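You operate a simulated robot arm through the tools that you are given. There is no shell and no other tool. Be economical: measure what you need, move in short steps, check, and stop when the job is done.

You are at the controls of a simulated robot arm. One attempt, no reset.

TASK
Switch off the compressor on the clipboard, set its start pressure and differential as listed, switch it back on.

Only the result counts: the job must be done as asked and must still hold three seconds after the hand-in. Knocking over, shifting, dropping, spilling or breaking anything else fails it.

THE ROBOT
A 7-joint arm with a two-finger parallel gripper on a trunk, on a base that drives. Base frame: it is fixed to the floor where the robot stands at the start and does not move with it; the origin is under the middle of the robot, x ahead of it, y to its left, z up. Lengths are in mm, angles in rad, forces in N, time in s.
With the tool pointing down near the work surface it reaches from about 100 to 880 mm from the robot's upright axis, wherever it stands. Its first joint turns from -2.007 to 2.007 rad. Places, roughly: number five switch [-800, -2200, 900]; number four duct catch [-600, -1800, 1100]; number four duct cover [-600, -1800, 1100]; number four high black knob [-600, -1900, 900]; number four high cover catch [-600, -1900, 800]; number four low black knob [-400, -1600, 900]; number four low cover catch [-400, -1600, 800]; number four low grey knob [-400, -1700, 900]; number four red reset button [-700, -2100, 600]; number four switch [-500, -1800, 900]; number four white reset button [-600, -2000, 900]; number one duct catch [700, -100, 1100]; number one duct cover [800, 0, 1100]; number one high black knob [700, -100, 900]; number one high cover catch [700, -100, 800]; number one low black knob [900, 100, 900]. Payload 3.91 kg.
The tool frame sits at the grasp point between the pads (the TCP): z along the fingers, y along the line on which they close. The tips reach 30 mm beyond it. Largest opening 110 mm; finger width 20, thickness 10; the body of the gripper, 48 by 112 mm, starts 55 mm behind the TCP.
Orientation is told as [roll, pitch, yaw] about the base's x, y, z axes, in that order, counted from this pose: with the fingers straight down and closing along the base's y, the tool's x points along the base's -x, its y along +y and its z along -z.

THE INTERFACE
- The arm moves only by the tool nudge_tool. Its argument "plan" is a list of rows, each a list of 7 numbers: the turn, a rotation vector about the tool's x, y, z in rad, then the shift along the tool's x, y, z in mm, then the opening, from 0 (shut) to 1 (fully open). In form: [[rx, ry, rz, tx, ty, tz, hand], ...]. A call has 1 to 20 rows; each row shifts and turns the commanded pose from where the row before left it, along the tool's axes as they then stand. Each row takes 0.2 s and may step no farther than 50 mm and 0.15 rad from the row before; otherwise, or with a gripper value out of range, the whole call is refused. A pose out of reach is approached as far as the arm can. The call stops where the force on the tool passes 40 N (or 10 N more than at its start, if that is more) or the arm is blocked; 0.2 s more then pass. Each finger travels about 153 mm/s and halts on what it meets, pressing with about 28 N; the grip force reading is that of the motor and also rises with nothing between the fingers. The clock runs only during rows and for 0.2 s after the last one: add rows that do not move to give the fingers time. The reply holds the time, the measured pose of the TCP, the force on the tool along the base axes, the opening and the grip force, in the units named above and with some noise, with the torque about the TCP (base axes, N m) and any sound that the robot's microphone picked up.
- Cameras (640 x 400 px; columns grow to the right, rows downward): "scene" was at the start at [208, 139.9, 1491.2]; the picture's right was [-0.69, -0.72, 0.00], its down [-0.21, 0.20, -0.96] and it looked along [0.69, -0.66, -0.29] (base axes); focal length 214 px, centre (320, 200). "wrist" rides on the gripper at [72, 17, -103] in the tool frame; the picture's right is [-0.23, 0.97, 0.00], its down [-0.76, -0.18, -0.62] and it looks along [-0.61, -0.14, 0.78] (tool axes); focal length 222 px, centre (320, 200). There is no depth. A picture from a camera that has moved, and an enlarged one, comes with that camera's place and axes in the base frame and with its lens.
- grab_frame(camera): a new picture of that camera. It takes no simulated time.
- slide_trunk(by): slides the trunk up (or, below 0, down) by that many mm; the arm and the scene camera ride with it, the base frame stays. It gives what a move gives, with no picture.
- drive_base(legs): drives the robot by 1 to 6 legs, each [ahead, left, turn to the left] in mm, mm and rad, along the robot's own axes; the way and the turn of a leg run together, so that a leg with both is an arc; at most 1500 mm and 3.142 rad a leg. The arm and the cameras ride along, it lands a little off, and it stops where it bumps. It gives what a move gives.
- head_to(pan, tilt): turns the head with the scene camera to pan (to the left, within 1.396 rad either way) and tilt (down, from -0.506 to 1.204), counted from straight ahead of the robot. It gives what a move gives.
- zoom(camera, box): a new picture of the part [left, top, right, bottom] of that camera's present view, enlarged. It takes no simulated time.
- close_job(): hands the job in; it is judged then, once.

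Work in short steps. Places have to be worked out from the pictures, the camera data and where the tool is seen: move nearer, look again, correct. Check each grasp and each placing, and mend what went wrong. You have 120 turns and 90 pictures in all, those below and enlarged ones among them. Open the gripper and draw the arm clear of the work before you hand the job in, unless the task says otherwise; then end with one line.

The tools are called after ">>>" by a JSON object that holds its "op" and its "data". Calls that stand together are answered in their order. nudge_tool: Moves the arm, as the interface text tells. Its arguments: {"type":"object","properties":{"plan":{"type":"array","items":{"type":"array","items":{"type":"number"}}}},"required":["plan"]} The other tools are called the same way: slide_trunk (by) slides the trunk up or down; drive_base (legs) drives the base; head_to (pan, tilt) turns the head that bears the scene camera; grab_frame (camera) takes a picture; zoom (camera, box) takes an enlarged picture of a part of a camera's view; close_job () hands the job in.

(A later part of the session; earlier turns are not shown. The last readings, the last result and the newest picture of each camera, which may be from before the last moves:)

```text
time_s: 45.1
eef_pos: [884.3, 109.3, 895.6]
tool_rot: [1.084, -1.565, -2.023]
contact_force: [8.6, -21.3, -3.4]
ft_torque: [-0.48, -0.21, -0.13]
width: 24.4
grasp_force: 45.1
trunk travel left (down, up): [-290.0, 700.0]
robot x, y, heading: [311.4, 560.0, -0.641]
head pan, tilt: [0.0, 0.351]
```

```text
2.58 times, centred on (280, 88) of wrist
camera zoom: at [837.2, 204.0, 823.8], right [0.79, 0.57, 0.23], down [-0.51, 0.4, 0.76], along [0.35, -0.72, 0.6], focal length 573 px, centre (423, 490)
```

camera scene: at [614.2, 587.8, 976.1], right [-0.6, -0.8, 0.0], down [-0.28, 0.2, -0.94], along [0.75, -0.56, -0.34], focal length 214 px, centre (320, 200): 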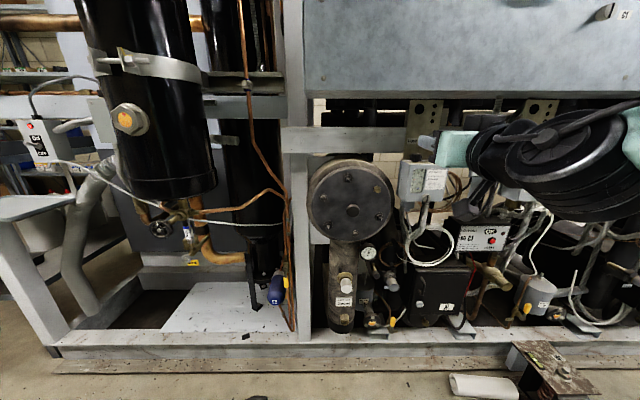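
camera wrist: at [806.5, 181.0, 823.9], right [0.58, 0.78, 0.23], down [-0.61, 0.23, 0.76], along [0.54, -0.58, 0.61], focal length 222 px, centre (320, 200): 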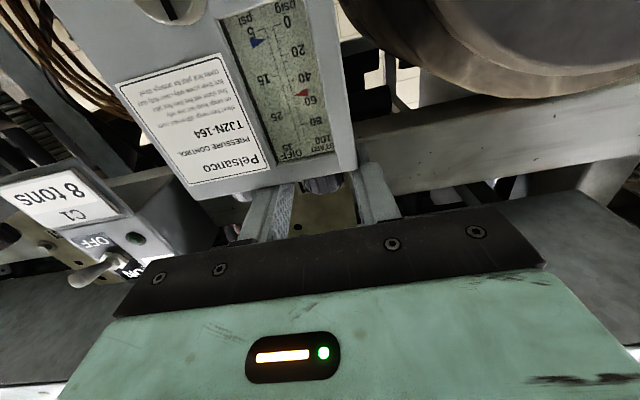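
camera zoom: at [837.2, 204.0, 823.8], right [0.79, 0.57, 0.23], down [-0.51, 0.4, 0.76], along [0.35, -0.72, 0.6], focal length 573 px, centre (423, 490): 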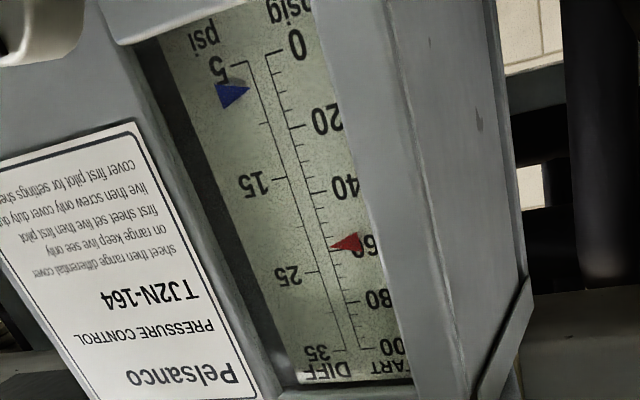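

START appears at about 60. I'll release, back off and cross-check from both cameras, as parallax could matter.

>>> {"op": "zoom", "data": {"camera": "wrist", "box": [270, 70, 310, 130]}}

>>> {"op": "nudge_tool", "data": {"plan": [[0, 0, 0, 0, 0, 0, 0.33], [0, 0, 0, 0, 0, 0, 0.33], [-0.12, 0, 0, 0, -1.5, 0, 0.33], [-0.12, 0, 0, 0, -1.5, 0, 0.33], [-0.12, 0, 0, 0, -1.5, 0, 0.33], [0, 0, 0, 0, 0, -30, 0.33], [0, 0, 0, 0, 0, -45, 0.33], [0, 0, 0, 0, 0, 0, 0.33]]}}

>>> {"op": "grab_frame", "data": {"camera": "scene"}}

>>> {"op": "zoom", "data": {"camera": "wrist", "box": [240, 0, 360, 140]}}

```text
6.67 times, centred on (290, 100) of wrist
camera zoom: at [837.2, 204.0, 823.8], right [0.79, 0.57, 0.23], down [-0.51, 0.4, 0.76], along [0.35, -0.72, 0.6], focal length 1481 px, centre (520, 867)
```

zoom: 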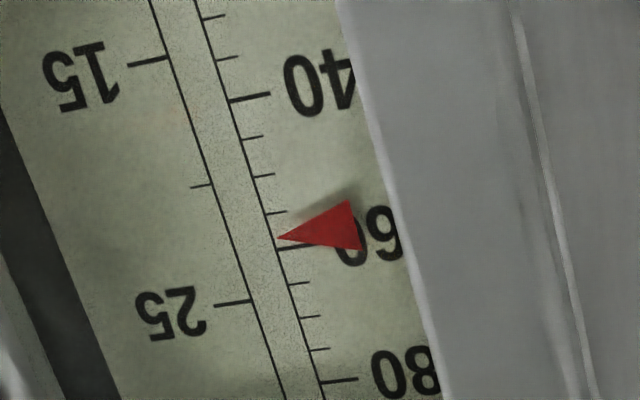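

```text
time_s: 46.9
eef_pos: [819.3, 149.6, 895.3]
tool_rot: [1.596, -1.568, -2.175]
contact_force: [0.4, -0.6, -0.2]
ft_torque: [0.02, 0.04, 0.02]
width: 36.0
grasp_force: 0.0
trunk travel left (down, up): [-290.0, 700.0]
robot x, y, heading: [304.1, 563.0, -0.635]
head pan, tilt: [0.0, 0.351]
```

```text
49 pictures are left
camera scene: at [614.3, 587.7, 976.1], right [-0.6, -0.8, 0.0], down [-0.28, 0.2, -0.94], along [0.75, -0.56, -0.34], focal length 214 px, centre (320, 200)
```

scene: 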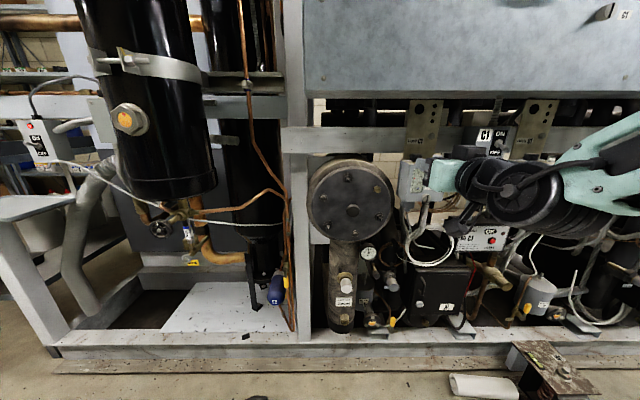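

```text
2.86 times, centred on (300, 70) of wrist
camera zoom: at [741.2, 221.0, 823.5], right [0.53, 0.81, 0.23], down [-0.62, 0.19, 0.76], along [0.58, -0.55, 0.61], focal length 635 px, centre (377, 571)
```

zoom: 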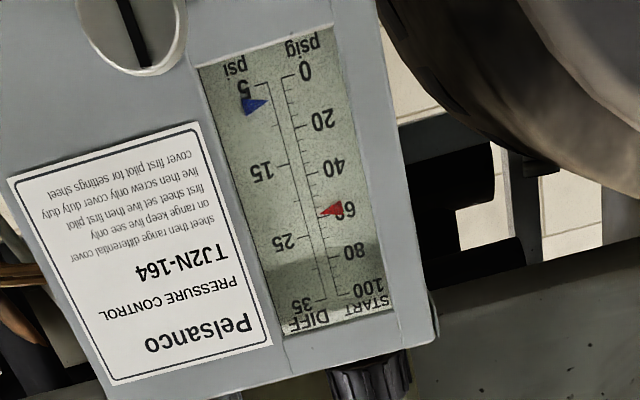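

A tight reading gave about 58.7 while viewed from steeply below. From this backed-off spot the view is nearly level, so I'll zoom tightly here for a truer reading.

>>> {"op": "zoom", "data": {"camera": "wrist", "box": [275, 20, 325, 105]}}

>>> {"op": "zoom", "data": {"camera": "wrist", "box": [285, 50, 320, 85]}}

```text
4.71 times, centred on (300, 62) of wrist
camera zoom: at [741.2, 221.0, 823.5], right [0.53, 0.81, 0.23], down [-0.62, 0.19, 0.76], along [0.58, -0.55, 0.61], focal length 1045 px, centre (414, 847)
```

zoom: 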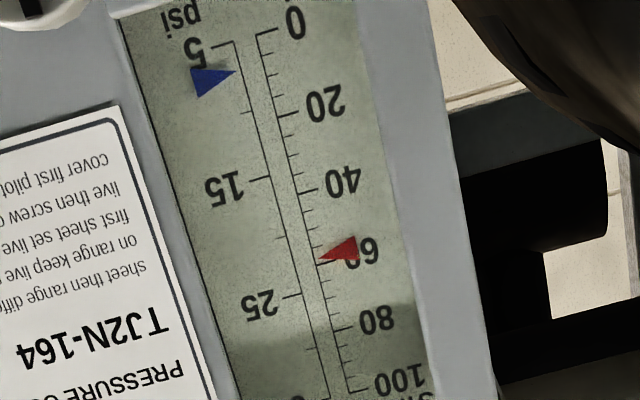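

```text
11.43 times, centred on (302, 68) of wrist
camera zoom: at [741.2, 221.0, 823.5], right [0.53, 0.81, 0.23], down [-0.62, 0.19, 0.76], along [0.58, -0.55, 0.61], focal length 2538 px, centre (520, 1714)
```

zoom: 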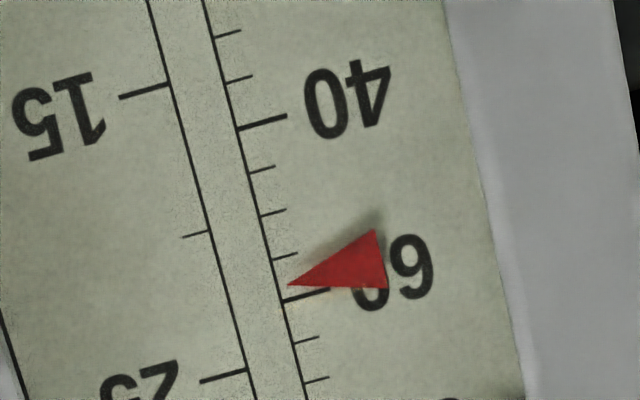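

Near-level reading: START ≈58.2. It needs about +1.8, i.e. around 0.22 rad more. I'll go back in, grip and turn.

>>> {"op": "nudge_tool", "data": {"plan": [[0, 0, 0, 0, 0, 40, 0.33], [0, 0, 0, 0, 0, 34, 0.33], [0, 0, 0, 0, 0, 0, 0.1], [0, 0, 0, 0, 0, 0, 0.1]]}}

>>> {"op": "zoom", "data": {"camera": "wrist", "box": [265, 60, 315, 130]}}

>>> {"op": "nudge_tool", "data": {"plan": [[0.11, 0, 0, 0, 1.4, 0, 0.1], [0.11, 0, 0, 0, 1.4, 0, 0.1], [0, 0, 0, 0, 0, 0, 0.1]]}}

>>> {"op": "zoom", "data": {"camera": "wrist", "box": [265, 60, 315, 130]}}

```text
time_s: 47.9
eef_pos: [879.6, 105.2, 897.6]
tool_rot: [1.435, -1.565, -2.017]
contact_force: [-15.1, -5.0, -1.9]
ft_torque: [-0.1, 0.09, -0.2]
width: 24.1
grasp_force: 45.5
trunk travel left (down, up): [-290.0, 700.0]
robot x, y, heading: [303.7, 560.1, -0.635]
head pan, tilt: [0.0, 0.351]
```

```text
5.71 times, centred on (290, 95) of wrist
camera zoom: at [802.0, 178.4, 824.9], right [0.53, 0.81, 0.23], down [-0.62, 0.19, 0.76], along [0.57, -0.55, 0.61], focal length 1269 px, centre (491, 800)
```

zoom: 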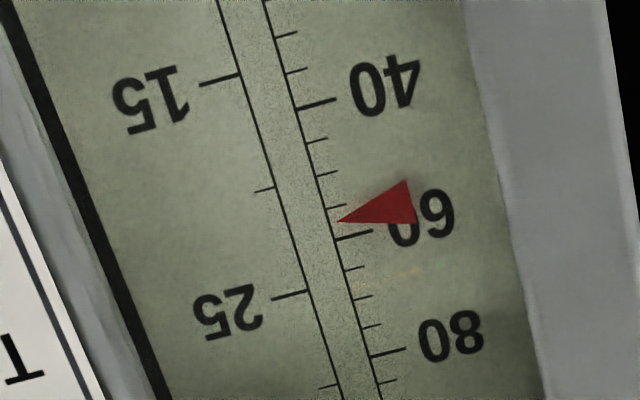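

```text
time_s: 48.7
eef_pos: [882.4, 107.9, 896.9]
tool_rot: [1.676, -1.566, -2.481]
contact_force: [-10.4, -5.6, -1.6]
ft_torque: [-0.06, -0.28, -0.21]
width: 24.3
grasp_force: 45.0
trunk travel left (down, up): [-290.0, 700.0]
robot x, y, heading: [306.7, 565.0, -0.638]
head pan, tilt: [0.0, 0.351]
```

```text
5.71 times, centred on (290, 95) of wrist
camera zoom: at [821.7, 196.3, 824.6], right [0.7, 0.68, 0.23], down [-0.56, 0.32, 0.76], along [0.44, -0.66, 0.61], focal length 1269 px, centre (491, 800)
```

zoom: 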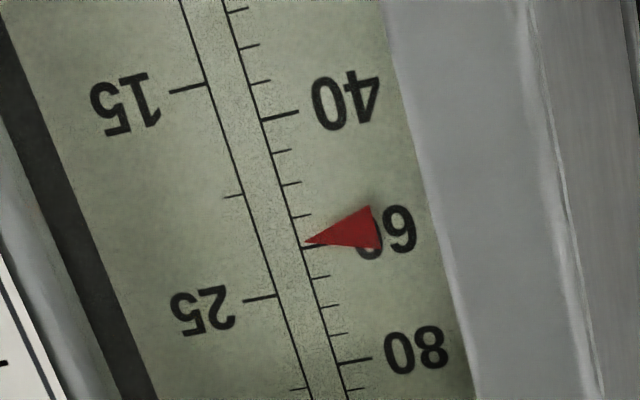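

It moved from about 57.5 to 59.1. I'll turn another 0.11 rad.

>>> {"op": "nudge_tool", "data": {"plan": [[0.11, 0, 0, 0, 1.4, 0, 0.1], [0, 0, 0, 0, 0, 0, 0.1]]}}

>>> {"op": "nudge_tool", "data": {"plan": [[0, 0, 0, 0, 0, 0, 0.33], [0, 0, 0, 0, 0, 0, 0.33], [-0.11, 0, 0, 0, -1.4, 0, 0.33], [-0.11, 0, 0, 0, -1.4, 0, 0.33], [-0.11, 0, 0, 0, -1.4, 0, 0.33], [0, 0, 0, 0, 0, -30, 0.33], [0, 0, 0, 0, 0, -45, 0.33], [0, 0, 0, 0, 0, 0, 0.33]]}}

>>> {"op": "zoom", "data": {"camera": "wrist", "box": [285, 50, 320, 85]}}

>>> {"op": "grab_frame", "data": {"camera": "wrist"}}

```text
time_s: 49.3
eef_pos: [883.1, 110.5, 897.6]
tool_rot: [1.481, -1.566, -2.392]
contact_force: [-2.0, -6.9, -1.9]
ft_torque: [-0.52, -0.5, -0.12]
width: 24.5
grasp_force: 45.3
trunk travel left (down, up): [-290.0, 700.0]
robot x, y, heading: [302.9, 562.7, -0.64]
head pan, tilt: [0.0, 0.351]
```

```text
time_s: 51.1
eef_pos: [817.5, 148.9, 898.7]
tool_rot: [1.621, -1.566, -2.198]
contact_force: [-0.6, -0.9, 0.5]
ft_torque: [0.02, 0.0, 0.0]
width: 36.5
grasp_force: 0.1
trunk travel left (down, up): [-290.0, 700.0]
robot x, y, heading: [306.9, 565.1, -0.637]
head pan, tilt: [0.0, 0.351]
```

```text
11.43 times, centred on (302, 68) of wrist
camera zoom: at [740.4, 220.4, 825.5], right [0.53, 0.81, 0.23], down [-0.62, 0.19, 0.76], along [0.58, -0.55, 0.61], focal length 2538 px, centre (520, 1714)
```

zoom: 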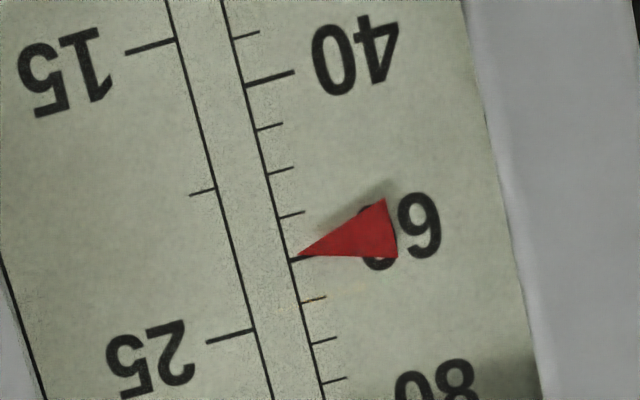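

```text
42 pictures are left
camera wrist: at [740.4, 220.4, 825.5], right [0.53, 0.81, 0.23], down [-0.62, 0.19, 0.76], along [0.58, -0.55, 0.61], focal length 222 px, centre (320, 200)
```

wrist: 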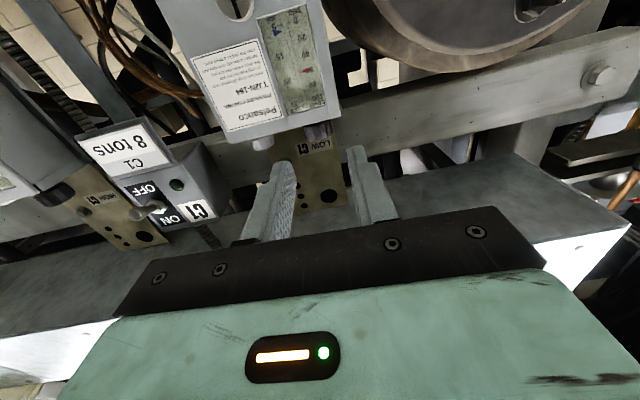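

START now reads ≈59.8. Next is the grey DIFFERENTIAL knob at about (859.5, 57.4). I'll drive 48 mm right and 70 mm back, to give the arm more counter-clockwise swing.

>>> {"op": "drive_base", "data": {"legs": [[-70, 0, 0], [0, -48, 0]]}}

>>> {"op": "nudge_tool", "data": {"plan": [[-0.1, 0, 0, 0, 0, 30, 0.33], [-0.1, 0, 0, 0, 0, 20, 0.33], [-0.1, 0, 0, 0, 0, 20, 0.33], [-0.1, 0, 0, 0, 0, 0, 0.33], [0, 0, 0, 0, 0, 0, 0.33]]}}

>>> {"op": "grab_frame", "data": {"camera": "wrist"}}

>>> {"op": "zoom", "data": {"camera": "scene", "box": [330, 100, 480, 200]}}

```text
time_s: 52.6
eef_pos: [733.5, 151.1, 898.5]
tool_rot: [1.64, -1.567, -2.217]
contact_force: [-0.3, -0.7, 0.3]
ft_torque: [0.02, 0.01, -0.02]
width: 36.4
grasp_force: 0.1
trunk travel left (down, up): [-290.0, 700.0]
robot x, y, heading: [223.3, 561.2, -0.64]
head pan, tilt: [0.0, 0.351]
```

```text
time_s: 53.8
eef_pos: [801.7, 202.1, 942.0]
tool_rot: [-3.039, -1.554, 2.778]
contact_force: [-0.8, 0.4, 0.0]
ft_torque: [-0.01, 0.01, 0.01]
width: 36.3
grasp_force: 0.1
out of reach, approached as far as the arm can: row 1, 2, 3, 4
trunk travel left (down, up): [-290.0, 700.0]
robot x, y, heading: [222.5, 565.6, -0.633]
head pan, tilt: [0.0, 0.351]
```

```text
41 pictures are left
camera wrist: at [707.0, 244.9, 867.1], right [0.25, 0.94, 0.23], down [-0.66, -0.01, 0.75], along [0.71, -0.33, 0.62], focal length 222 px, centre (320, 200)
```

wrist: 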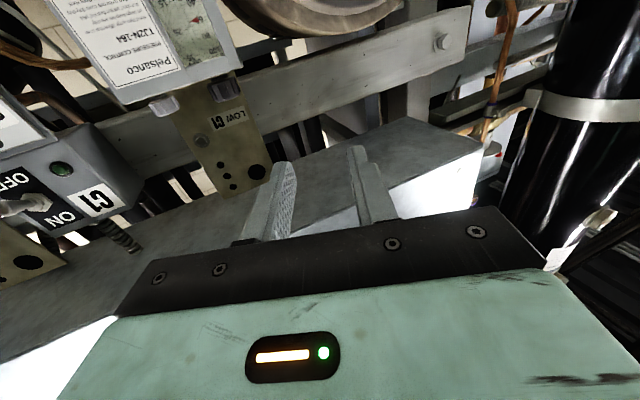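

```text
4.00 times, centred on (405, 150) of scene
camera zoom: at [530.4, 589.7, 976.1], right [-0.59, -0.8, 0.0], down [-0.28, 0.2, -0.94], along [0.75, -0.56, -0.34], focal length 858 px, centre (-20, 400)
```

zoom: 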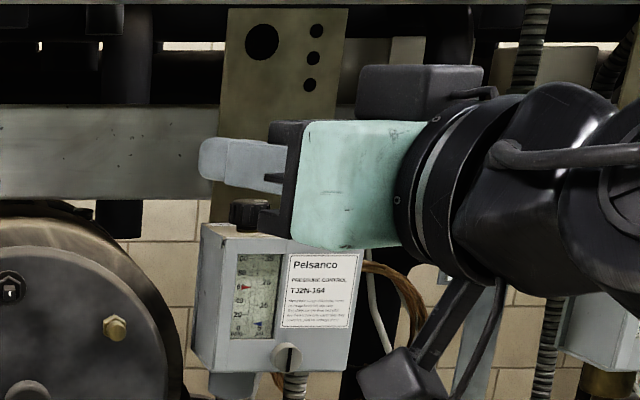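

Near its inner limit the arm drifted up and left while yawing, but it now has yaw ≈-0.25. I'll move it to a standoff point 70 mm short of the grey knob with this yaw.

>>> {"op": "nudge_tool", "data": {"plan": [[0, 0.015, 0, 0, -42, 3, 0.33], [0, 0, 0, 0, -42, 3, 0.33], [0, 0, 0, 0, -41, 4, 0.33], [0, 0, 0, 23, 0, 0, 0.33], [0, 0, 0, 23, 0, 0, 0.33], [0, 0, 0, 0, 0, 0, 0.33]]}}

>>> {"op": "grab_frame", "data": {"camera": "wrist"}}

```text
time_s: 55.2
eef_pos: [833.9, 191.8, 952.0]
tool_rot: [-2.92, -1.56, 2.673]
contact_force: [0.2, 0.8, -0.3]
ft_torque: [-0.01, 0.02, 0.03]
width: 36.1
grasp_force: 0.1
out of reach, approached as far as the arm can: row 1, 2, 3, 4, 5
trunk travel left (down, up): [-290.0, 700.0]
robot x, y, heading: [221.2, 566.4, -0.639]
head pan, tilt: [0.0, 0.351]
```

```text
39 pictures are left
camera wrist: at [738.2, 233.6, 878.7], right [0.24, 0.95, 0.23], down [-0.65, -0.02, 0.76], along [0.72, -0.33, 0.61], focal length 222 px, centre (320, 200)
```

wrist: 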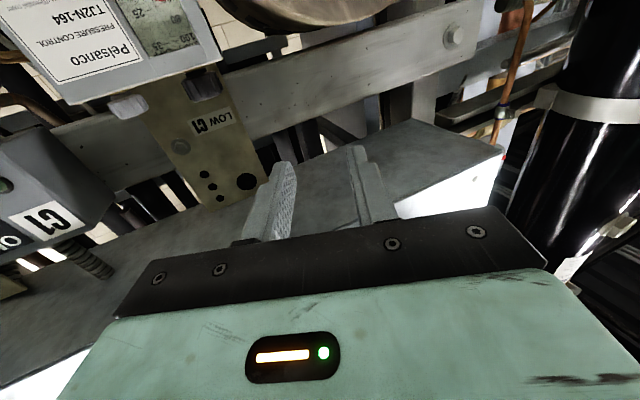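

With this yaw the arm sits at its limit with the tool left of the robot. Rather than fight it, I'll place the tool with the base and trunk: drive 97 mm right and lower the trunk 56 mm.

>>> {"op": "drive_base", "data": {"legs": [[0, -97, 0]]}}

>>> {"op": "slide_trunk", "data": {"by": -56}}

>>> {"op": "grab_frame", "data": {"camera": "wrist"}}

```text
time_s: 56.3
eef_pos: [775.4, 112.2, 952.5]
tool_rot: [-2.914, -1.561, 2.662]
contact_force: [0.4, 0.4, 0.0]
ft_torque: [0.0, -0.02, 0.01]
width: 36.4
grasp_force: 0.1
trunk travel left (down, up): [-290.0, 700.0]
robot x, y, heading: [165.4, 488.0, -0.642]
head pan, tilt: [0.0, 0.351]
```

```text
time_s: 57.3
eef_pos: [775.5, 111.8, 897.5]
tool_rot: [-2.908, -1.56, 2.661]
contact_force: [0.5, 0.1, -0.2]
ft_torque: [-0.02, -0.03, 0.0]
width: 36.3
grasp_force: 0.0
trunk travel left (down, up): [-234.0, 756.0]
robot x, y, heading: [162.6, 487.3, -0.637]
head pan, tilt: [0.0, 0.351]
```

```text
38 pictures are left
camera wrist: at [679.7, 154.4, 822.9], right [0.24, 0.94, 0.23], down [-0.65, -0.02, 0.76], along [0.72, -0.33, 0.61], focal length 222 px, centre (320, 200)
```

wrist: 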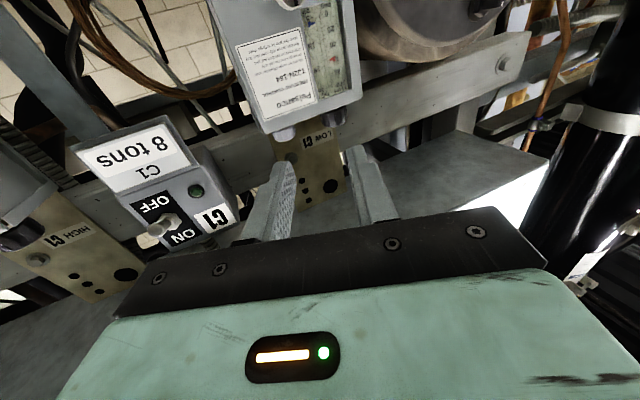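

Tool at (775.5, 111.8, 897.5), yaw -0.257; the grey knob lies 95 mm ahead and 31.5 mm right in tool terms. I'll drive right 34 mm, then diagonally along the tool axis part of the way.

>>> {"op": "drive_base", "data": {"legs": [[0, -34, 0], [46.5, 18.7, 0]]}}

>>> {"op": "grab_frame", "data": {"camera": "wrist"}}

```text
time_s: 58.7
eef_pos: [802.6, 70.9, 897.2]
tool_rot: [-2.908, -1.56, 2.661]
contact_force: [0.7, 0.2, 0.6]
ft_torque: [0.02, 0.01, 0.0]
width: 36.2
grasp_force: 0.1
trunk travel left (down, up): [-234.0, 756.0]
robot x, y, heading: [186.7, 445.9, -0.638]
head pan, tilt: [0.0, 0.351]
```

```text
37 pictures are left
camera wrist: at [707.6, 113.5, 822.9], right [0.24, 0.94, 0.23], down [-0.65, -0.02, 0.76], along [0.72, -0.33, 0.61], focal length 222 px, centre (320, 200)
```

wrist: 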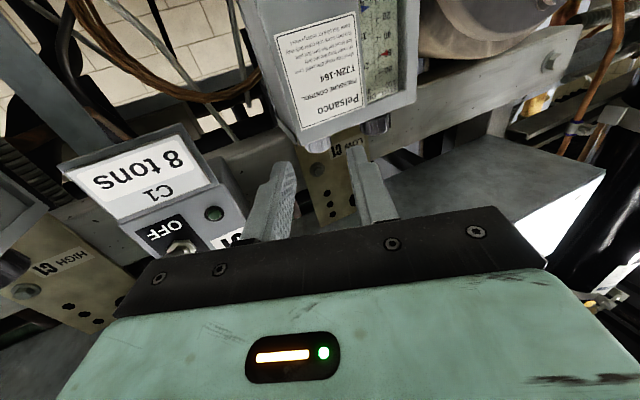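

The grey knob is centred between the finger tips, 59 mm ahead. Advancing 46 mm with the arm.

>>> {"op": "nudge_tool", "data": {"plan": [[0, 0, 0, 0, 1, 16, 0.33], [0, 0, 0, 0, 0, 15, 0.33], [0, 0, 0, 0, 0, 15, 0.33], [0, 0, 0, 0, 0, 0, 0.33]]}}

>>> {"op": "grab_frame", "data": {"camera": "wrist"}}

```text
time_s: 59.7
eef_pos: [825.0, 65.9, 909.1]
tool_rot: [-2.883, -1.561, 2.634]
contact_force: [-0.5, -0.8, -0.3]
ft_torque: [0.02, 0.0, 0.02]
width: 36.3
grasp_force: 0.0
out of reach, approached as far as the arm can: row 2, 3
trunk travel left (down, up): [-234.0, 756.0]
robot x, y, heading: [188.7, 446.7, -0.637]
head pan, tilt: [0.0, 0.351]
```

```text
36 pictures are left
camera wrist: at [729.1, 108.5, 835.2], right [0.24, 0.94, 0.23], down [-0.65, -0.02, 0.76], along [0.72, -0.33, 0.61], focal length 222 px, centre (320, 200)
```

wrist: 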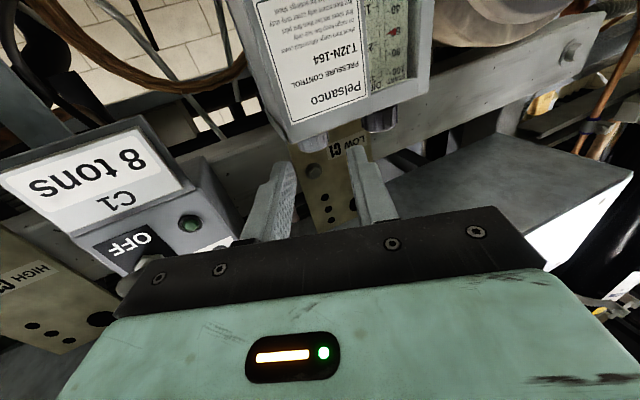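

The arm rises when pushed: it prefers the tool higher relative to the trunk. I'll back off 35 mm, lower the trunk 120 mm and raise the tool to compensate.

>>> {"op": "nudge_tool", "data": {"plan": [[0, 0, 0, 0, 0, -35, 0.33], [0, 0, 0, -30, 0, 0, 0.33], [0, 0, 0, 0, 0, 0, 0.33]]}}

>>> {"op": "slide_trunk", "data": {"by": -60}}

>>> {"op": "nudge_tool", "data": {"plan": [[0, 0, 0, -30, 0, 0, 0.33], [0, 0, 0, -30, 0, 0, 0.33], [0, 0, 0, 0, 0, 0, 0.33]]}}

>>> {"op": "slide_trunk", "data": {"by": -60}}

```text
time_s: 60.5
eef_pos: [788.8, 73.8, 939.3]
tool_rot: [-2.894, -1.561, 2.644]
contact_force: [0.9, -0.6, -0.3]
ft_torque: [0.01, -0.05, 0.0]
width: 36.0
grasp_force: 0.1
trunk travel left (down, up): [-234.0, 756.0]
robot x, y, heading: [190.2, 446.6, -0.639]
head pan, tilt: [0.0, 0.351]
```

```text
time_s: 61.5
eef_pos: [790.2, 74.9, 878.4]
tool_rot: [-2.905, -1.561, 2.657]
contact_force: [-0.2, -0.8, 0.2]
ft_torque: [-0.02, 0.0, 0.0]
width: 36.4
grasp_force: 0.1
trunk travel left (down, up): [-174.0, 816.0]
robot x, y, heading: [190.0, 449.1, -0.643]
head pan, tilt: [0.0, 0.351]
```

```text
time_s: 62.3
eef_pos: [786.8, 75.2, 938.6]
tool_rot: [-2.903, -1.56, 2.654]
contact_force: [-0.1, 0.0, -0.1]
ft_torque: [-0.01, 0.02, -0.04]
width: 36.4
grasp_force: 0.1
trunk travel left (down, up): [-174.0, 816.0]
robot x, y, heading: [191.1, 443.6, -0.635]
head pan, tilt: [0.0, 0.351]
```

```text
time_s: 63.3
eef_pos: [786.9, 75.4, 879.6]
tool_rot: [-2.903, -1.56, 2.654]
contact_force: [0.5, 0.0, -0.3]
ft_torque: [0.02, -0.02, 0.02]
width: 36.5
grasp_force: 0.1
trunk travel left (down, up): [-114.0, 876.0]
robot x, y, heading: [187.6, 446.3, -0.638]
head pan, tilt: [0.0, 0.351]
```

All reachable now. The knob is 75 mm ahead, lateral +1 mm. I'll raise 17 mm and advance 63 mm.

>>> {"op": "nudge_tool", "data": {"plan": [[0, 0, 0, -17, 1, 0, 0.33], [0, 0, 0, 0, 0, 25, 0.33], [0, 0, 0, 0, 0, 20, 0.33], [0, 0, 0, 0, 0, 18, 0.33], [0, 0, 0, 0, 0, 0, 0.33]]}}

>>> {"op": "grab_frame", "data": {"camera": "wrist"}}

```text
time_s: 64.5
eef_pos: [848.1, 60.8, 894.7]
tool_rot: [-2.82, -1.56, 2.574]
contact_force: [0.0, 0.0, 0.0]
ft_torque: [-0.03, 0.0, 0.02]
width: 36.2
grasp_force: 0.0
trunk travel left (down, up): [-114.0, 876.0]
robot x, y, heading: [189.1, 447.4, -0.641]
head pan, tilt: [0.0, 0.351]
```

```text
35 pictures are left
camera wrist: at [753.2, 102.4, 821.4], right [0.24, 0.95, 0.22], down [-0.65, -0.02, 0.76], along [0.72, -0.33, 0.61], focal length 222 px, centre (320, 200)
```

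wrist: 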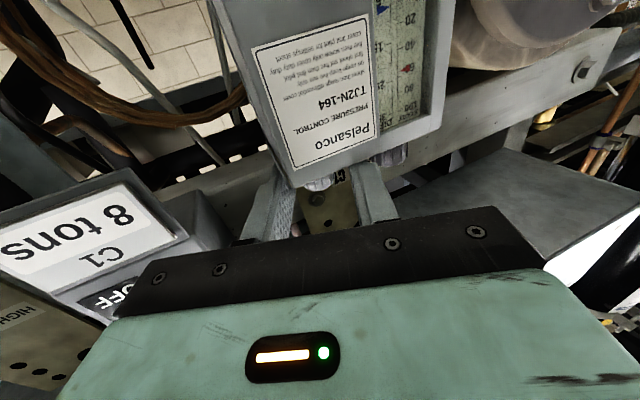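

Fingers straddle the grey knob. I'll close and turn clockwise 0.42 rad, then read.

>>> {"op": "nudge_tool", "data": {"plan": [[0, 0, 0, 0, 0, 0, 0.08], [0, 0, 0, 0, 0, 0, 0.08], [0.14, 0, 0, 0, 1.7, 0, 0.08], [0.14, 0, 0, 0, 1.7, 0, 0.08], [0.14, 0, 0, 0, 1.7, 0, 0.08], [0, 0, 0, 0, 0, 0, 0.08]]}}

>>> {"op": "zoom", "data": {"camera": "wrist", "box": [290, 0, 430, 150]}}

```text
time_s: 65.9
eef_pos: [851.4, 63.8, 896.6]
tool_rot: [3.071, -1.561, 2.543]
contact_force: [17.4, -12.8, 6.9]
ft_torque: [-0.77, -0.61, -0.02]
width: 20.3
grasp_force: 44.5
trunk travel left (down, up): [-114.0, 876.0]
robot x, y, heading: [193.8, 446.5, -0.637]
head pan, tilt: [0.0, 0.351]
```

```text
2.67 times, centred on (360, 75) of wrist
camera zoom: at [780.9, 142.2, 822.2], right [0.6, 0.76, 0.23], down [-0.61, 0.25, 0.76], along [0.52, -0.59, 0.61], focal length 592 px, centre (213, 533)
```

zoom: 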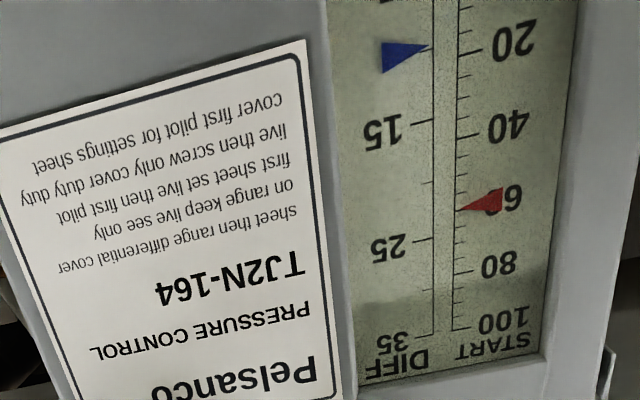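

Blue moved from about 7 to 9, so ~5 psi/rad clockwise. Continuing 0.56 rad.

>>> {"op": "nudge_tool", "data": {"plan": [[0.14, 0, 0, 0, 1.7, 0, 0.08], [0.14, 0, 0, 0, 1.7, 0, 0.08], [0.14, 0, 0, 0, 1.7, 0, 0.08], [0.14, 0, 0, 0, 1.7, 0, 0.08], [0, 0, 0, 0, 0, 0, 0.08]]}}

>>> {"op": "zoom", "data": {"camera": "wrist", "box": [250, 0, 430, 180]}}

```text
time_s: 67.1
eef_pos: [857.3, 69.9, 895.6]
tool_rot: [2.478, -1.559, 2.584]
contact_force: [9.1, -6.2, 1.0]
ft_torque: [0.45, 0.14, 0.21]
width: 20.1
grasp_force: 44.9
trunk travel left (down, up): [-114.0, 876.0]
robot x, y, heading: [187.9, 448.3, -0.636]
head pan, tilt: [0.0, 0.351]
stopped in row 5: the force on the tool passed its limit at 42 N (the readings are from after the stop); the commanded pose is now the measured one
```

```text
2.22 times, centred on (340, 90) of wrist
camera zoom: at [838.6, 173.3, 822.4], right [0.91, 0.34, 0.23], down [-0.39, 0.53, 0.76], along [0.13, -0.78, 0.61], focal length 494 px, centre (276, 444)
```

zoom: 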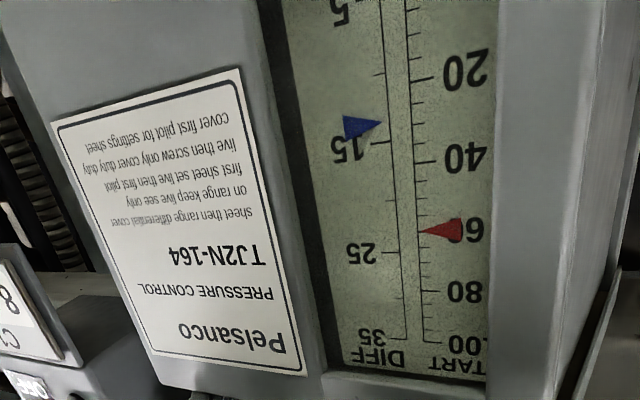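

Blue ≈13.4, so about 1.6 psi left. I'll open slightly, swing back 0.5 rad, re-grip and read.

>>> {"op": "nudge_tool", "data": {"plan": [[0, 0, 0, 0, 0, 0, 0.25], [0, 0, 0, 0, 0, 0, 0.25], [-0.125, 0, 0, 0, -1.5, 0, 0.27], [-0.125, 0, 0, 0, -1.5, 0, 0.3], [-0.125, 0, 0, 0, -1.5, 0, 0.3], [-0.125, 0, 0, 0, -1.5, 0, 0.3], [0, 0, 0, 0, 0, 0, 0.3]]}}

>>> {"op": "grab_frame", "data": {"camera": "wrist"}}

>>> {"op": "nudge_tool", "data": {"plan": [[0, 0, 0, 0, 0, 0, 0.08], [0, 0, 0, 0, 0, 0, 0.08]]}}

>>> {"op": "zoom", "data": {"camera": "wrist", "box": [330, 0, 410, 130]}}

```text
time_s: 68.7
eef_pos: [853.3, 66.5, 895.3]
tool_rot: [3.022, -1.562, 2.539]
contact_force: [-0.8, 0.5, 0.8]
ft_torque: [-0.02, 0.06, -0.02]
width: 32.9
grasp_force: 0.1
trunk travel left (down, up): [-114.0, 876.0]
robot x, y, heading: [191.7, 442.9, -0.64]
head pan, tilt: [0.0, 0.351]
```

```text
32 pictures are left
camera wrist: at [785.6, 148.5, 822.1], right [0.64, 0.73, 0.23], down [-0.59, 0.28, 0.76], along [0.49, -0.62, 0.61], focal length 222 px, centre (320, 200)
```

wrist: 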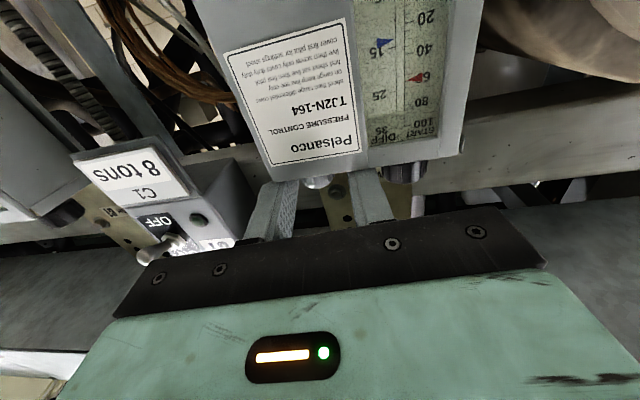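

```text
time_s: 69.3
eef_pos: [850.9, 64.8, 895.6]
tool_rot: [2.956, -1.56, 2.604]
contact_force: [-7.0, -3.9, -0.5]
ft_torque: [-0.05, 0.04, -0.15]
width: 20.2
grasp_force: 44.9
trunk travel left (down, up): [-114.0, 876.0]
robot x, y, heading: [189.5, 444.2, -0.641]
head pan, tilt: [0.0, 0.351]
```

```text
3.08 times, centred on (370, 65) of wrist
camera zoom: at [785.2, 147.2, 822.2], right [0.64, 0.73, 0.23], down [-0.59, 0.28, 0.75], along [0.49, -0.62, 0.61], focal length 684 px, centre (166, 615)
```

zoom: 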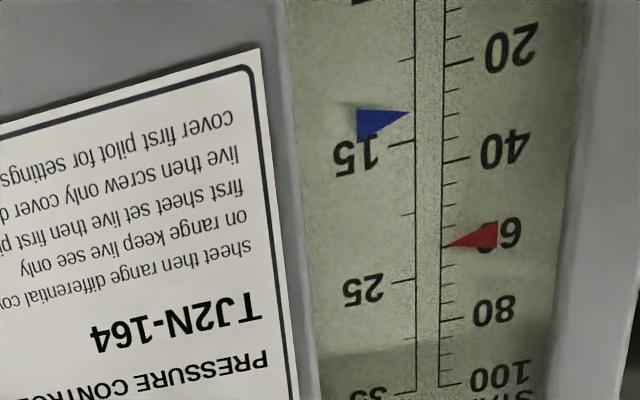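

Blue reads 13.4. I'll turn 0.2 rad clockwise and read again.

>>> {"op": "nudge_tool", "data": {"plan": [[0.1, 0, 0, 0, 1.2, 0, 0.08], [0.1, 0, 0, 0, 1.2, 0, 0.08], [0, 0, 0, 0, 0, 0, 0.08]]}}

>>> {"op": "zoom", "data": {"camera": "wrist", "box": [330, 0, 410, 130]}}

```text
time_s: 70.1
eef_pos: [853.7, 68.2, 896.2]
tool_rot: [2.809, -1.56, 2.548]
contact_force: [-4.5, -6.3, -4.3]
ft_torque: [-0.18, -0.09, -0.13]
width: 20.2
grasp_force: 45.3
trunk travel left (down, up): [-114.0, 876.0]
robot x, y, heading: [190.0, 446.6, -0.638]
head pan, tilt: [0.0, 0.351]
```

```text
3.08 times, centred on (370, 65) of wrist
camera zoom: at [805.1, 161.0, 822.3], right [0.78, 0.59, 0.23], down [-0.52, 0.39, 0.76], along [0.35, -0.71, 0.61], focal length 684 px, centre (166, 615)
```

zoom: 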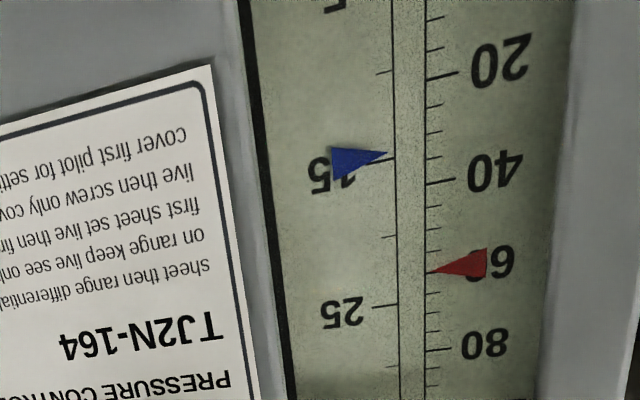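

Blue ≈14.7. A final touch of 0.04 rad, then release and back off to check with a level view.

>>> {"op": "nudge_tool", "data": {"plan": [[0.04, 0, 0, 0, 0.5, 0, 0.08], [0, 0, 0, 0, 0, 0, 0.08], [0, 0, 0, 0, 0, 0, 0.3], [0, 0, 0, 0, 0, 0, 0.3], [-0.12, 0, 0, 0, -1.4, 0, 0.3], [-0.12, 0, 0, 0, -1.4, 0, 0.3], [0, 0, 0, 0, 0, -30, 0.3], [0, 0, 0, 0, 0, -40, 0.3], [0, 0, 0, 0, 0, 0, 0.3]]}}

>>> {"op": "grab_frame", "data": {"camera": "wrist"}}

>>> {"op": "zoom", "data": {"camera": "wrist", "box": [310, 10, 390, 90]}}

```text
time_s: 72.1
eef_pos: [799.6, 113.0, 896.2]
tool_rot: [3.041, -1.56, 2.518]
contact_force: [0.1, 0.4, 0.2]
ft_torque: [-0.01, -0.01, -0.04]
width: 32.7
grasp_force: 0.1
trunk travel left (down, up): [-114.0, 876.0]
robot x, y, heading: [190.2, 446.4, -0.634]
head pan, tilt: [0.0, 0.351]
```

```text
29 pictures are left
camera wrist: at [734.2, 194.7, 821.5], right [0.64, 0.73, 0.23], down [-0.59, 0.28, 0.75], along [0.49, -0.62, 0.61], focal length 222 px, centre (320, 200)
```

wrist: 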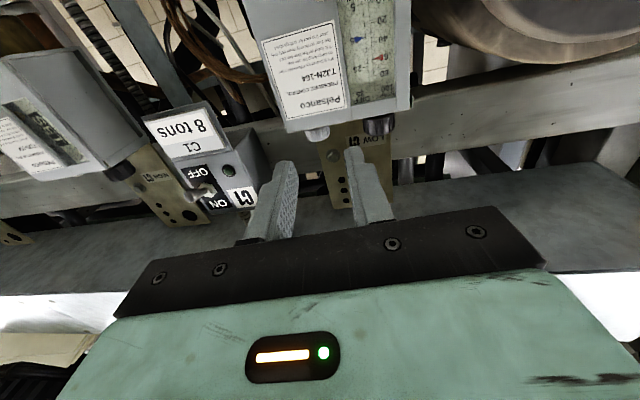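

```text
5.00 times, centred on (350, 50) of wrist
camera zoom: at [734.2, 194.7, 821.5], right [0.64, 0.73, 0.23], down [-0.59, 0.28, 0.75], along [0.49, -0.62, 0.61], focal length 1111 px, centre (170, 950)
```

zoom: 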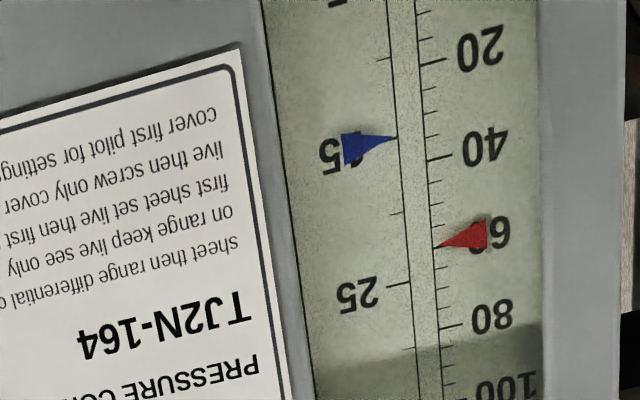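

Blue now covers the 15 tick and red is on 60. One tight zoom to confirm both.

>>> {"op": "zoom", "data": {"camera": "wrist", "box": [340, 25, 380, 70]}}

>>> {"op": "zoom", "data": {"camera": "scene", "box": [270, 60, 450, 170]}}

```text
8.89 times, centred on (360, 48) of wrist
camera zoom: at [734.2, 194.7, 821.5], right [0.64, 0.73, 0.23], down [-0.59, 0.28, 0.75], along [0.49, -0.62, 0.61], focal length 1974 px, centre (-36, 1556)
```

zoom: 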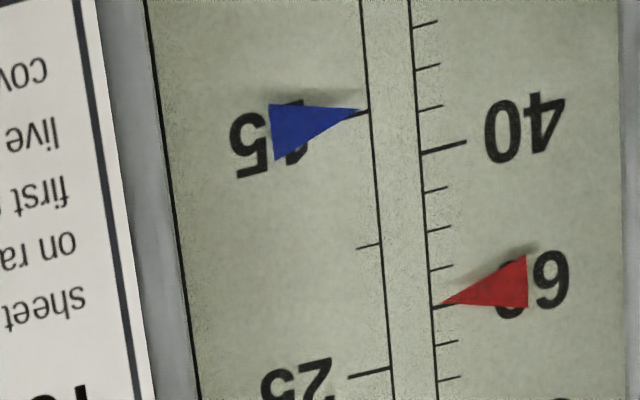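

```text
3.56 times, centred on (360, 115) of scene
camera zoom: at [500.7, 470.2, 800.1], right [-0.6, -0.8, 0.0], down [-0.28, 0.21, -0.94], along [0.75, -0.56, -0.34], focal length 763 px, centre (178, 502)
```

zoom: 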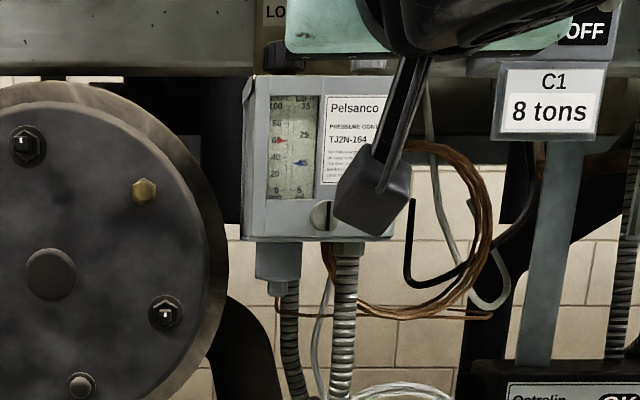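

Both settings are confirmed: START 60, DIFF 15. Now back to the switch: I'll retract, close the fingers, square up the yaw and drive 134 mm right.

>>> {"op": "nudge_tool", "data": {"plan": [[0, 0, 0, 0, 0, -30, 0.1], [-0.08, 0, 0, 0, 0, -10, 0], [0, 0, 0, 0, 0, 0, 0]]}}

>>> {"op": "drive_base", "data": {"legs": [[0, -134, 0]]}}

>>> {"op": "grab_frame", "data": {"camera": "wrist"}}

>>> {"op": "zoom", "data": {"camera": "scene", "box": [250, 20, 450, 150]}}

```text
time_s: 72.9
eef_pos: [769.9, 140.1, 894.3]
tool_rot: [3.123, -1.56, 2.516]
contact_force: [0.5, -0.5, -0.4]
ft_torque: [-0.05, -0.02, 0.02]
width: 0.0
grasp_force: 28.7
trunk travel left (down, up): [-114.0, 876.0]
robot x, y, heading: [189.1, 447.6, -0.638]
head pan, tilt: [0.0, 0.351]
```

```text
time_s: 74.2
eef_pos: [688.7, 31.2, 895.0]
tool_rot: [3.103, -1.56, 2.536]
contact_force: [-0.2, -1.1, 0.4]
ft_torque: [0.04, -0.02, 0.01]
width: 0.0
grasp_force: 27.4
trunk travel left (down, up): [-114.0, 876.0]
robot x, y, heading: [111.3, 340.1, -0.646]
head pan, tilt: [0.0, 0.351]
```

```text
25 pictures are left
camera wrist: at [616.5, 107.2, 820.5], right [0.58, 0.78, 0.23], down [-0.61, 0.24, 0.76], along [0.54, -0.58, 0.61], focal length 222 px, centre (320, 200)
```

wrist: 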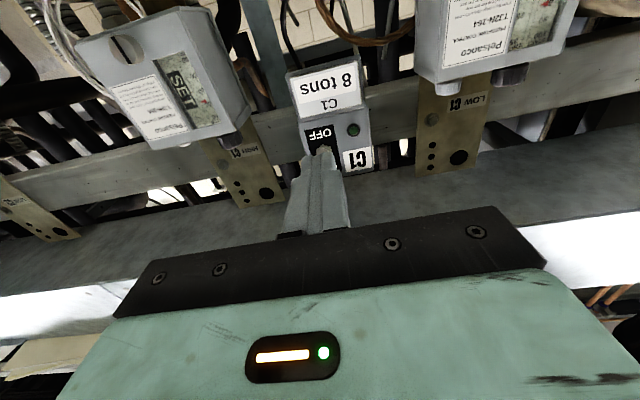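

```text
3.08 times, centred on (350, 85) of scene
camera zoom: at [420.0, 361.4, 800.1], right [-0.6, -0.8, 0.0], down [-0.28, 0.21, -0.94], along [0.75, -0.56, -0.34], focal length 660 px, centre (228, 554)
```

zoom: 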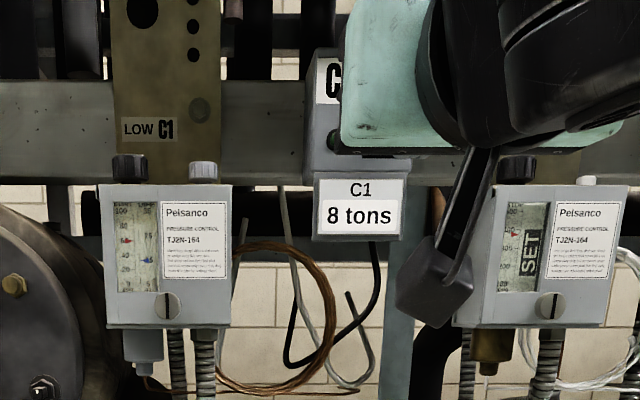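

Lined up at r≈-438. I'll zoom the wrist view to locate the toggle's OFF tip.

>>> {"op": "zoom", "data": {"camera": "wrist", "box": [270, 60, 390, 180]}}

```text
3.33 times, centred on (330, 120) of wrist
camera zoom: at [616.5, 107.2, 820.5], right [0.58, 0.78, 0.23], down [-0.61, 0.24, 0.76], along [0.54, -0.58, 0.61], focal length 740 px, centre (287, 467)
```

zoom: 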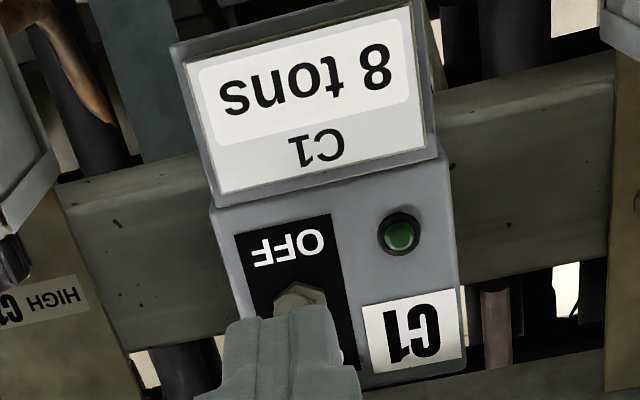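

The toggle pivot is at about z 928, r≈-435, on a box spanning z 893–958. I'll come in below the lever (finger tops at z≈899, tips at f≈640).

>>> {"op": "nudge_tool", "data": {"plan": [[0, 0, 0, 6, -3, 0, 0], [0, 0, 0, 0, 0, 30, 0], [0, 0, 0, 0, 0, 30, 0], [0, 0, 0, 0, 0, 17, 0], [0, 0, 0, 0, 0, 0, 0]]}}

>>> {"op": "grab_frame", "data": {"camera": "wrist"}}

```text
time_s: 75.4
eef_pos: [749.8, -16.6, 888.9]
tool_rot: [3.082, -1.559, 2.561]
contact_force: [0.1, -0.8, -0.6]
ft_torque: [0.01, -0.04, -0.04]
width: 0.1
grasp_force: 27.4
trunk travel left (down, up): [-114.0, 876.0]
robot x, y, heading: [111.7, 337.7, -0.642]
head pan, tilt: [0.0, 0.351]
```

```text
22 pictures are left
camera wrist: at [676.9, 59.0, 815.0], right [0.58, 0.78, 0.23], down [-0.61, 0.24, 0.76], along [0.54, -0.58, 0.61], focal length 222 px, centre (320, 200)
```

wrist: 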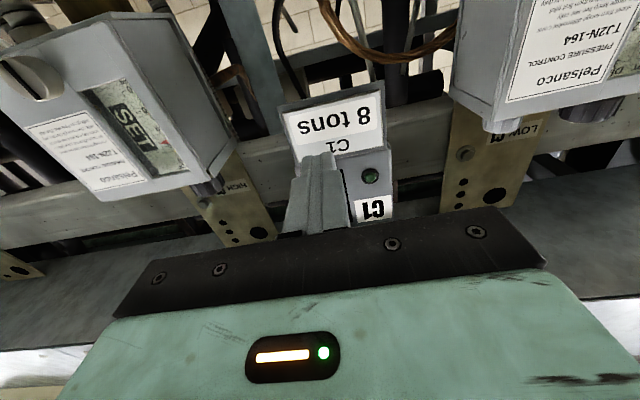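

In place under the lever with no contact. Pushing up in small steps.

>>> {"op": "nudge_tool", "data": {"plan": [[0, 0, 0, -8, 0, 0, 0], [0, 0, 0, -8, 0, 0, 0], [0, 0, 0, -6, 0, 0, 0], [0, 0, 0, -5, 0, 0, 0], [0, 0, 0, 0, 0, 0, 0]]}}

>>> {"op": "grab_frame", "data": {"camera": "wrist"}}

```text
time_s: 76.6
eef_pos: [748.3, -16.4, 917.2]
tool_rot: [3.105, -1.56, 2.538]
contact_force: [0.0, -0.7, -0.6]
ft_torque: [-0.04, -0.01, 0.02]
width: 0.0
grasp_force: 28.0
trunk travel left (down, up): [-114.0, 876.0]
robot x, y, heading: [109.7, 340.8, -0.634]
head pan, tilt: [0.0, 0.351]
```

```text
21 pictures are left
camera wrist: at [676.4, 59.3, 842.4], right [0.58, 0.78, 0.23], down [-0.61, 0.24, 0.75], along [0.54, -0.58, 0.61], focal length 222 px, centre (320, 200)
```

wrist: 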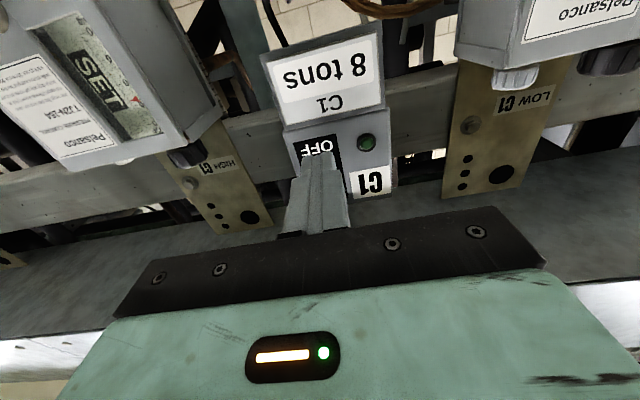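

No contact yet and the light is still off. Continuing up.

>>> {"op": "nudge_tool", "data": {"plan": [[0, 0, 0, -5, 0, 0, 0], [0, 0, 0, -5, 0, 0, 0], [0, 0, 0, -5, 0, 0, 0], [0, 0, 0, 0, 0, 0, 0]]}}

>>> {"op": "grab_frame", "data": {"camera": "wrist"}}

```text
time_s: 77.3
eef_pos: [750.2, -15.9, 921.1]
tool_rot: [-0.362, -1.568, -0.283]
contact_force: [-3.8, 0.4, -5.9]
ft_torque: [0.13, 0.1, -0.05]
width: 0.0
grasp_force: 28.4
trunk travel left (down, up): [-114.0, 876.0]
robot x, y, heading: [109.7, 338.5, -0.639]
head pan, tilt: [0.0, 0.351]
stopped in row 3: the force on the tool passed its limit at 46 N (the readings are from after the stop); the commanded pose is now the measured one
```

```text
20 pictures are left
camera wrist: at [676.2, 59.9, 847.5], right [0.59, 0.78, 0.23], down [-0.6, 0.23, 0.76], along [0.54, -0.58, 0.6], focal length 222 px, centre (320, 200)
```

wrist: 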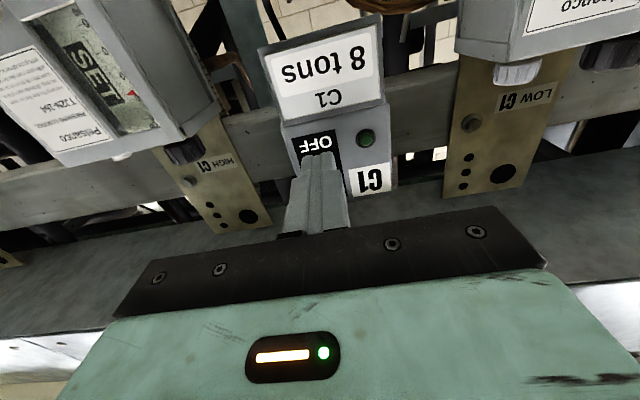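

It stopped at 46 N against something. Zooming in on the lever and light.

>>> {"op": "zoom", "data": {"camera": "wrist", "box": [260, 90, 420, 210]}}

>>> {"op": "zoom", "data": {"camera": "scene", "box": [300, 0, 460, 110]}}

```text
3.33 times, centred on (340, 150) of wrist
camera zoom: at [676.2, 59.9, 847.5], right [0.59, 0.78, 0.23], down [-0.6, 0.23, 0.76], along [0.54, -0.58, 0.6], focal length 740 px, centre (253, 367)
```

zoom: 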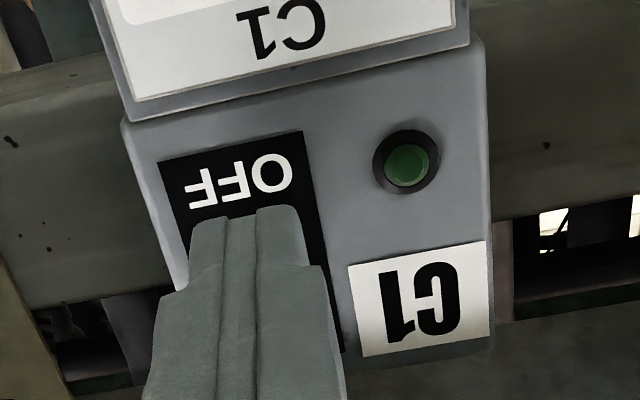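

```text
3.64 times, centred on (380, 55) of scene
camera zoom: at [419.8, 361.4, 800.2], right [-0.6, -0.8, 0.0], down [-0.28, 0.21, -0.94], along [0.75, -0.56, -0.34], focal length 780 px, centre (102, 727)
```

zoom: 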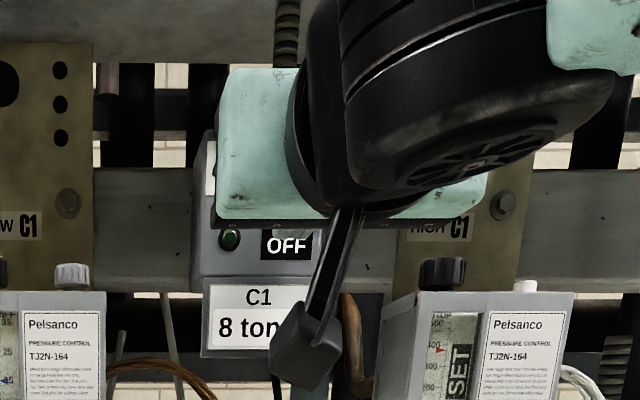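

The light is still off; the lever seems partly lifted but hasn't snapped over. I'll back down a bit, move in 4 mm deeper and push again with quicker upward steps.

>>> {"op": "nudge_tool", "data": {"plan": [[0, 0, 0, 12, 0, 0, 0], [0, 0, 0, 0, 0, 4, 0], [0, 0, 0, -8, 0, 0, 0], [0, 0, 0, -12, 0, 0, 0], [0, 0, 0, -12, 0, 0, 0], [0, 0, 0, 0, 0, 0, 0]]}}

>>> {"op": "zoom", "data": {"camera": "wrist", "box": [260, 90, 420, 210]}}

```text
time_s: 78.3
eef_pos: [753.9, -19.9, 920.6]
tool_rot: [-0.201, -1.547, -0.445]
contact_force: [-2.5, 0.5, -6.6]
ft_torque: [0.1, 0.14, 0.04]
width: 0.0
grasp_force: 28.0
trunk travel left (down, up): [-114.0, 876.0]
robot x, y, heading: [112.1, 337.7, -0.643]
head pan, tilt: [0.0, 0.351]
stopped in row 5: the force on the tool passed its limit at 50 N (the readings are from after the stop); the commanded pose is now the measured one
```

```text
3.33 times, centred on (340, 150) of wrist
camera zoom: at [679.8, 57.5, 849.4], right [0.59, 0.78, 0.22], down [-0.59, 0.23, 0.78], along [0.55, -0.59, 0.59], focal length 740 px, centre (253, 367)
```

zoom: 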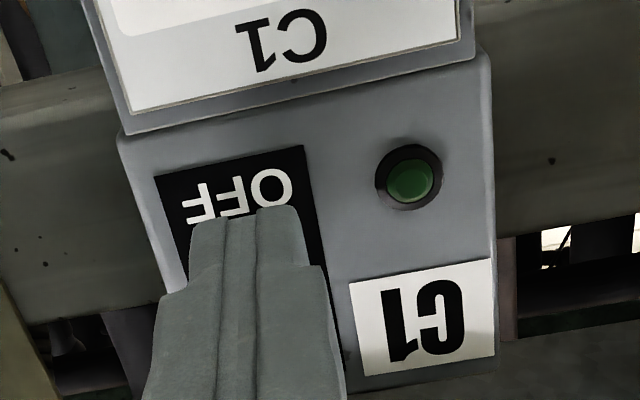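

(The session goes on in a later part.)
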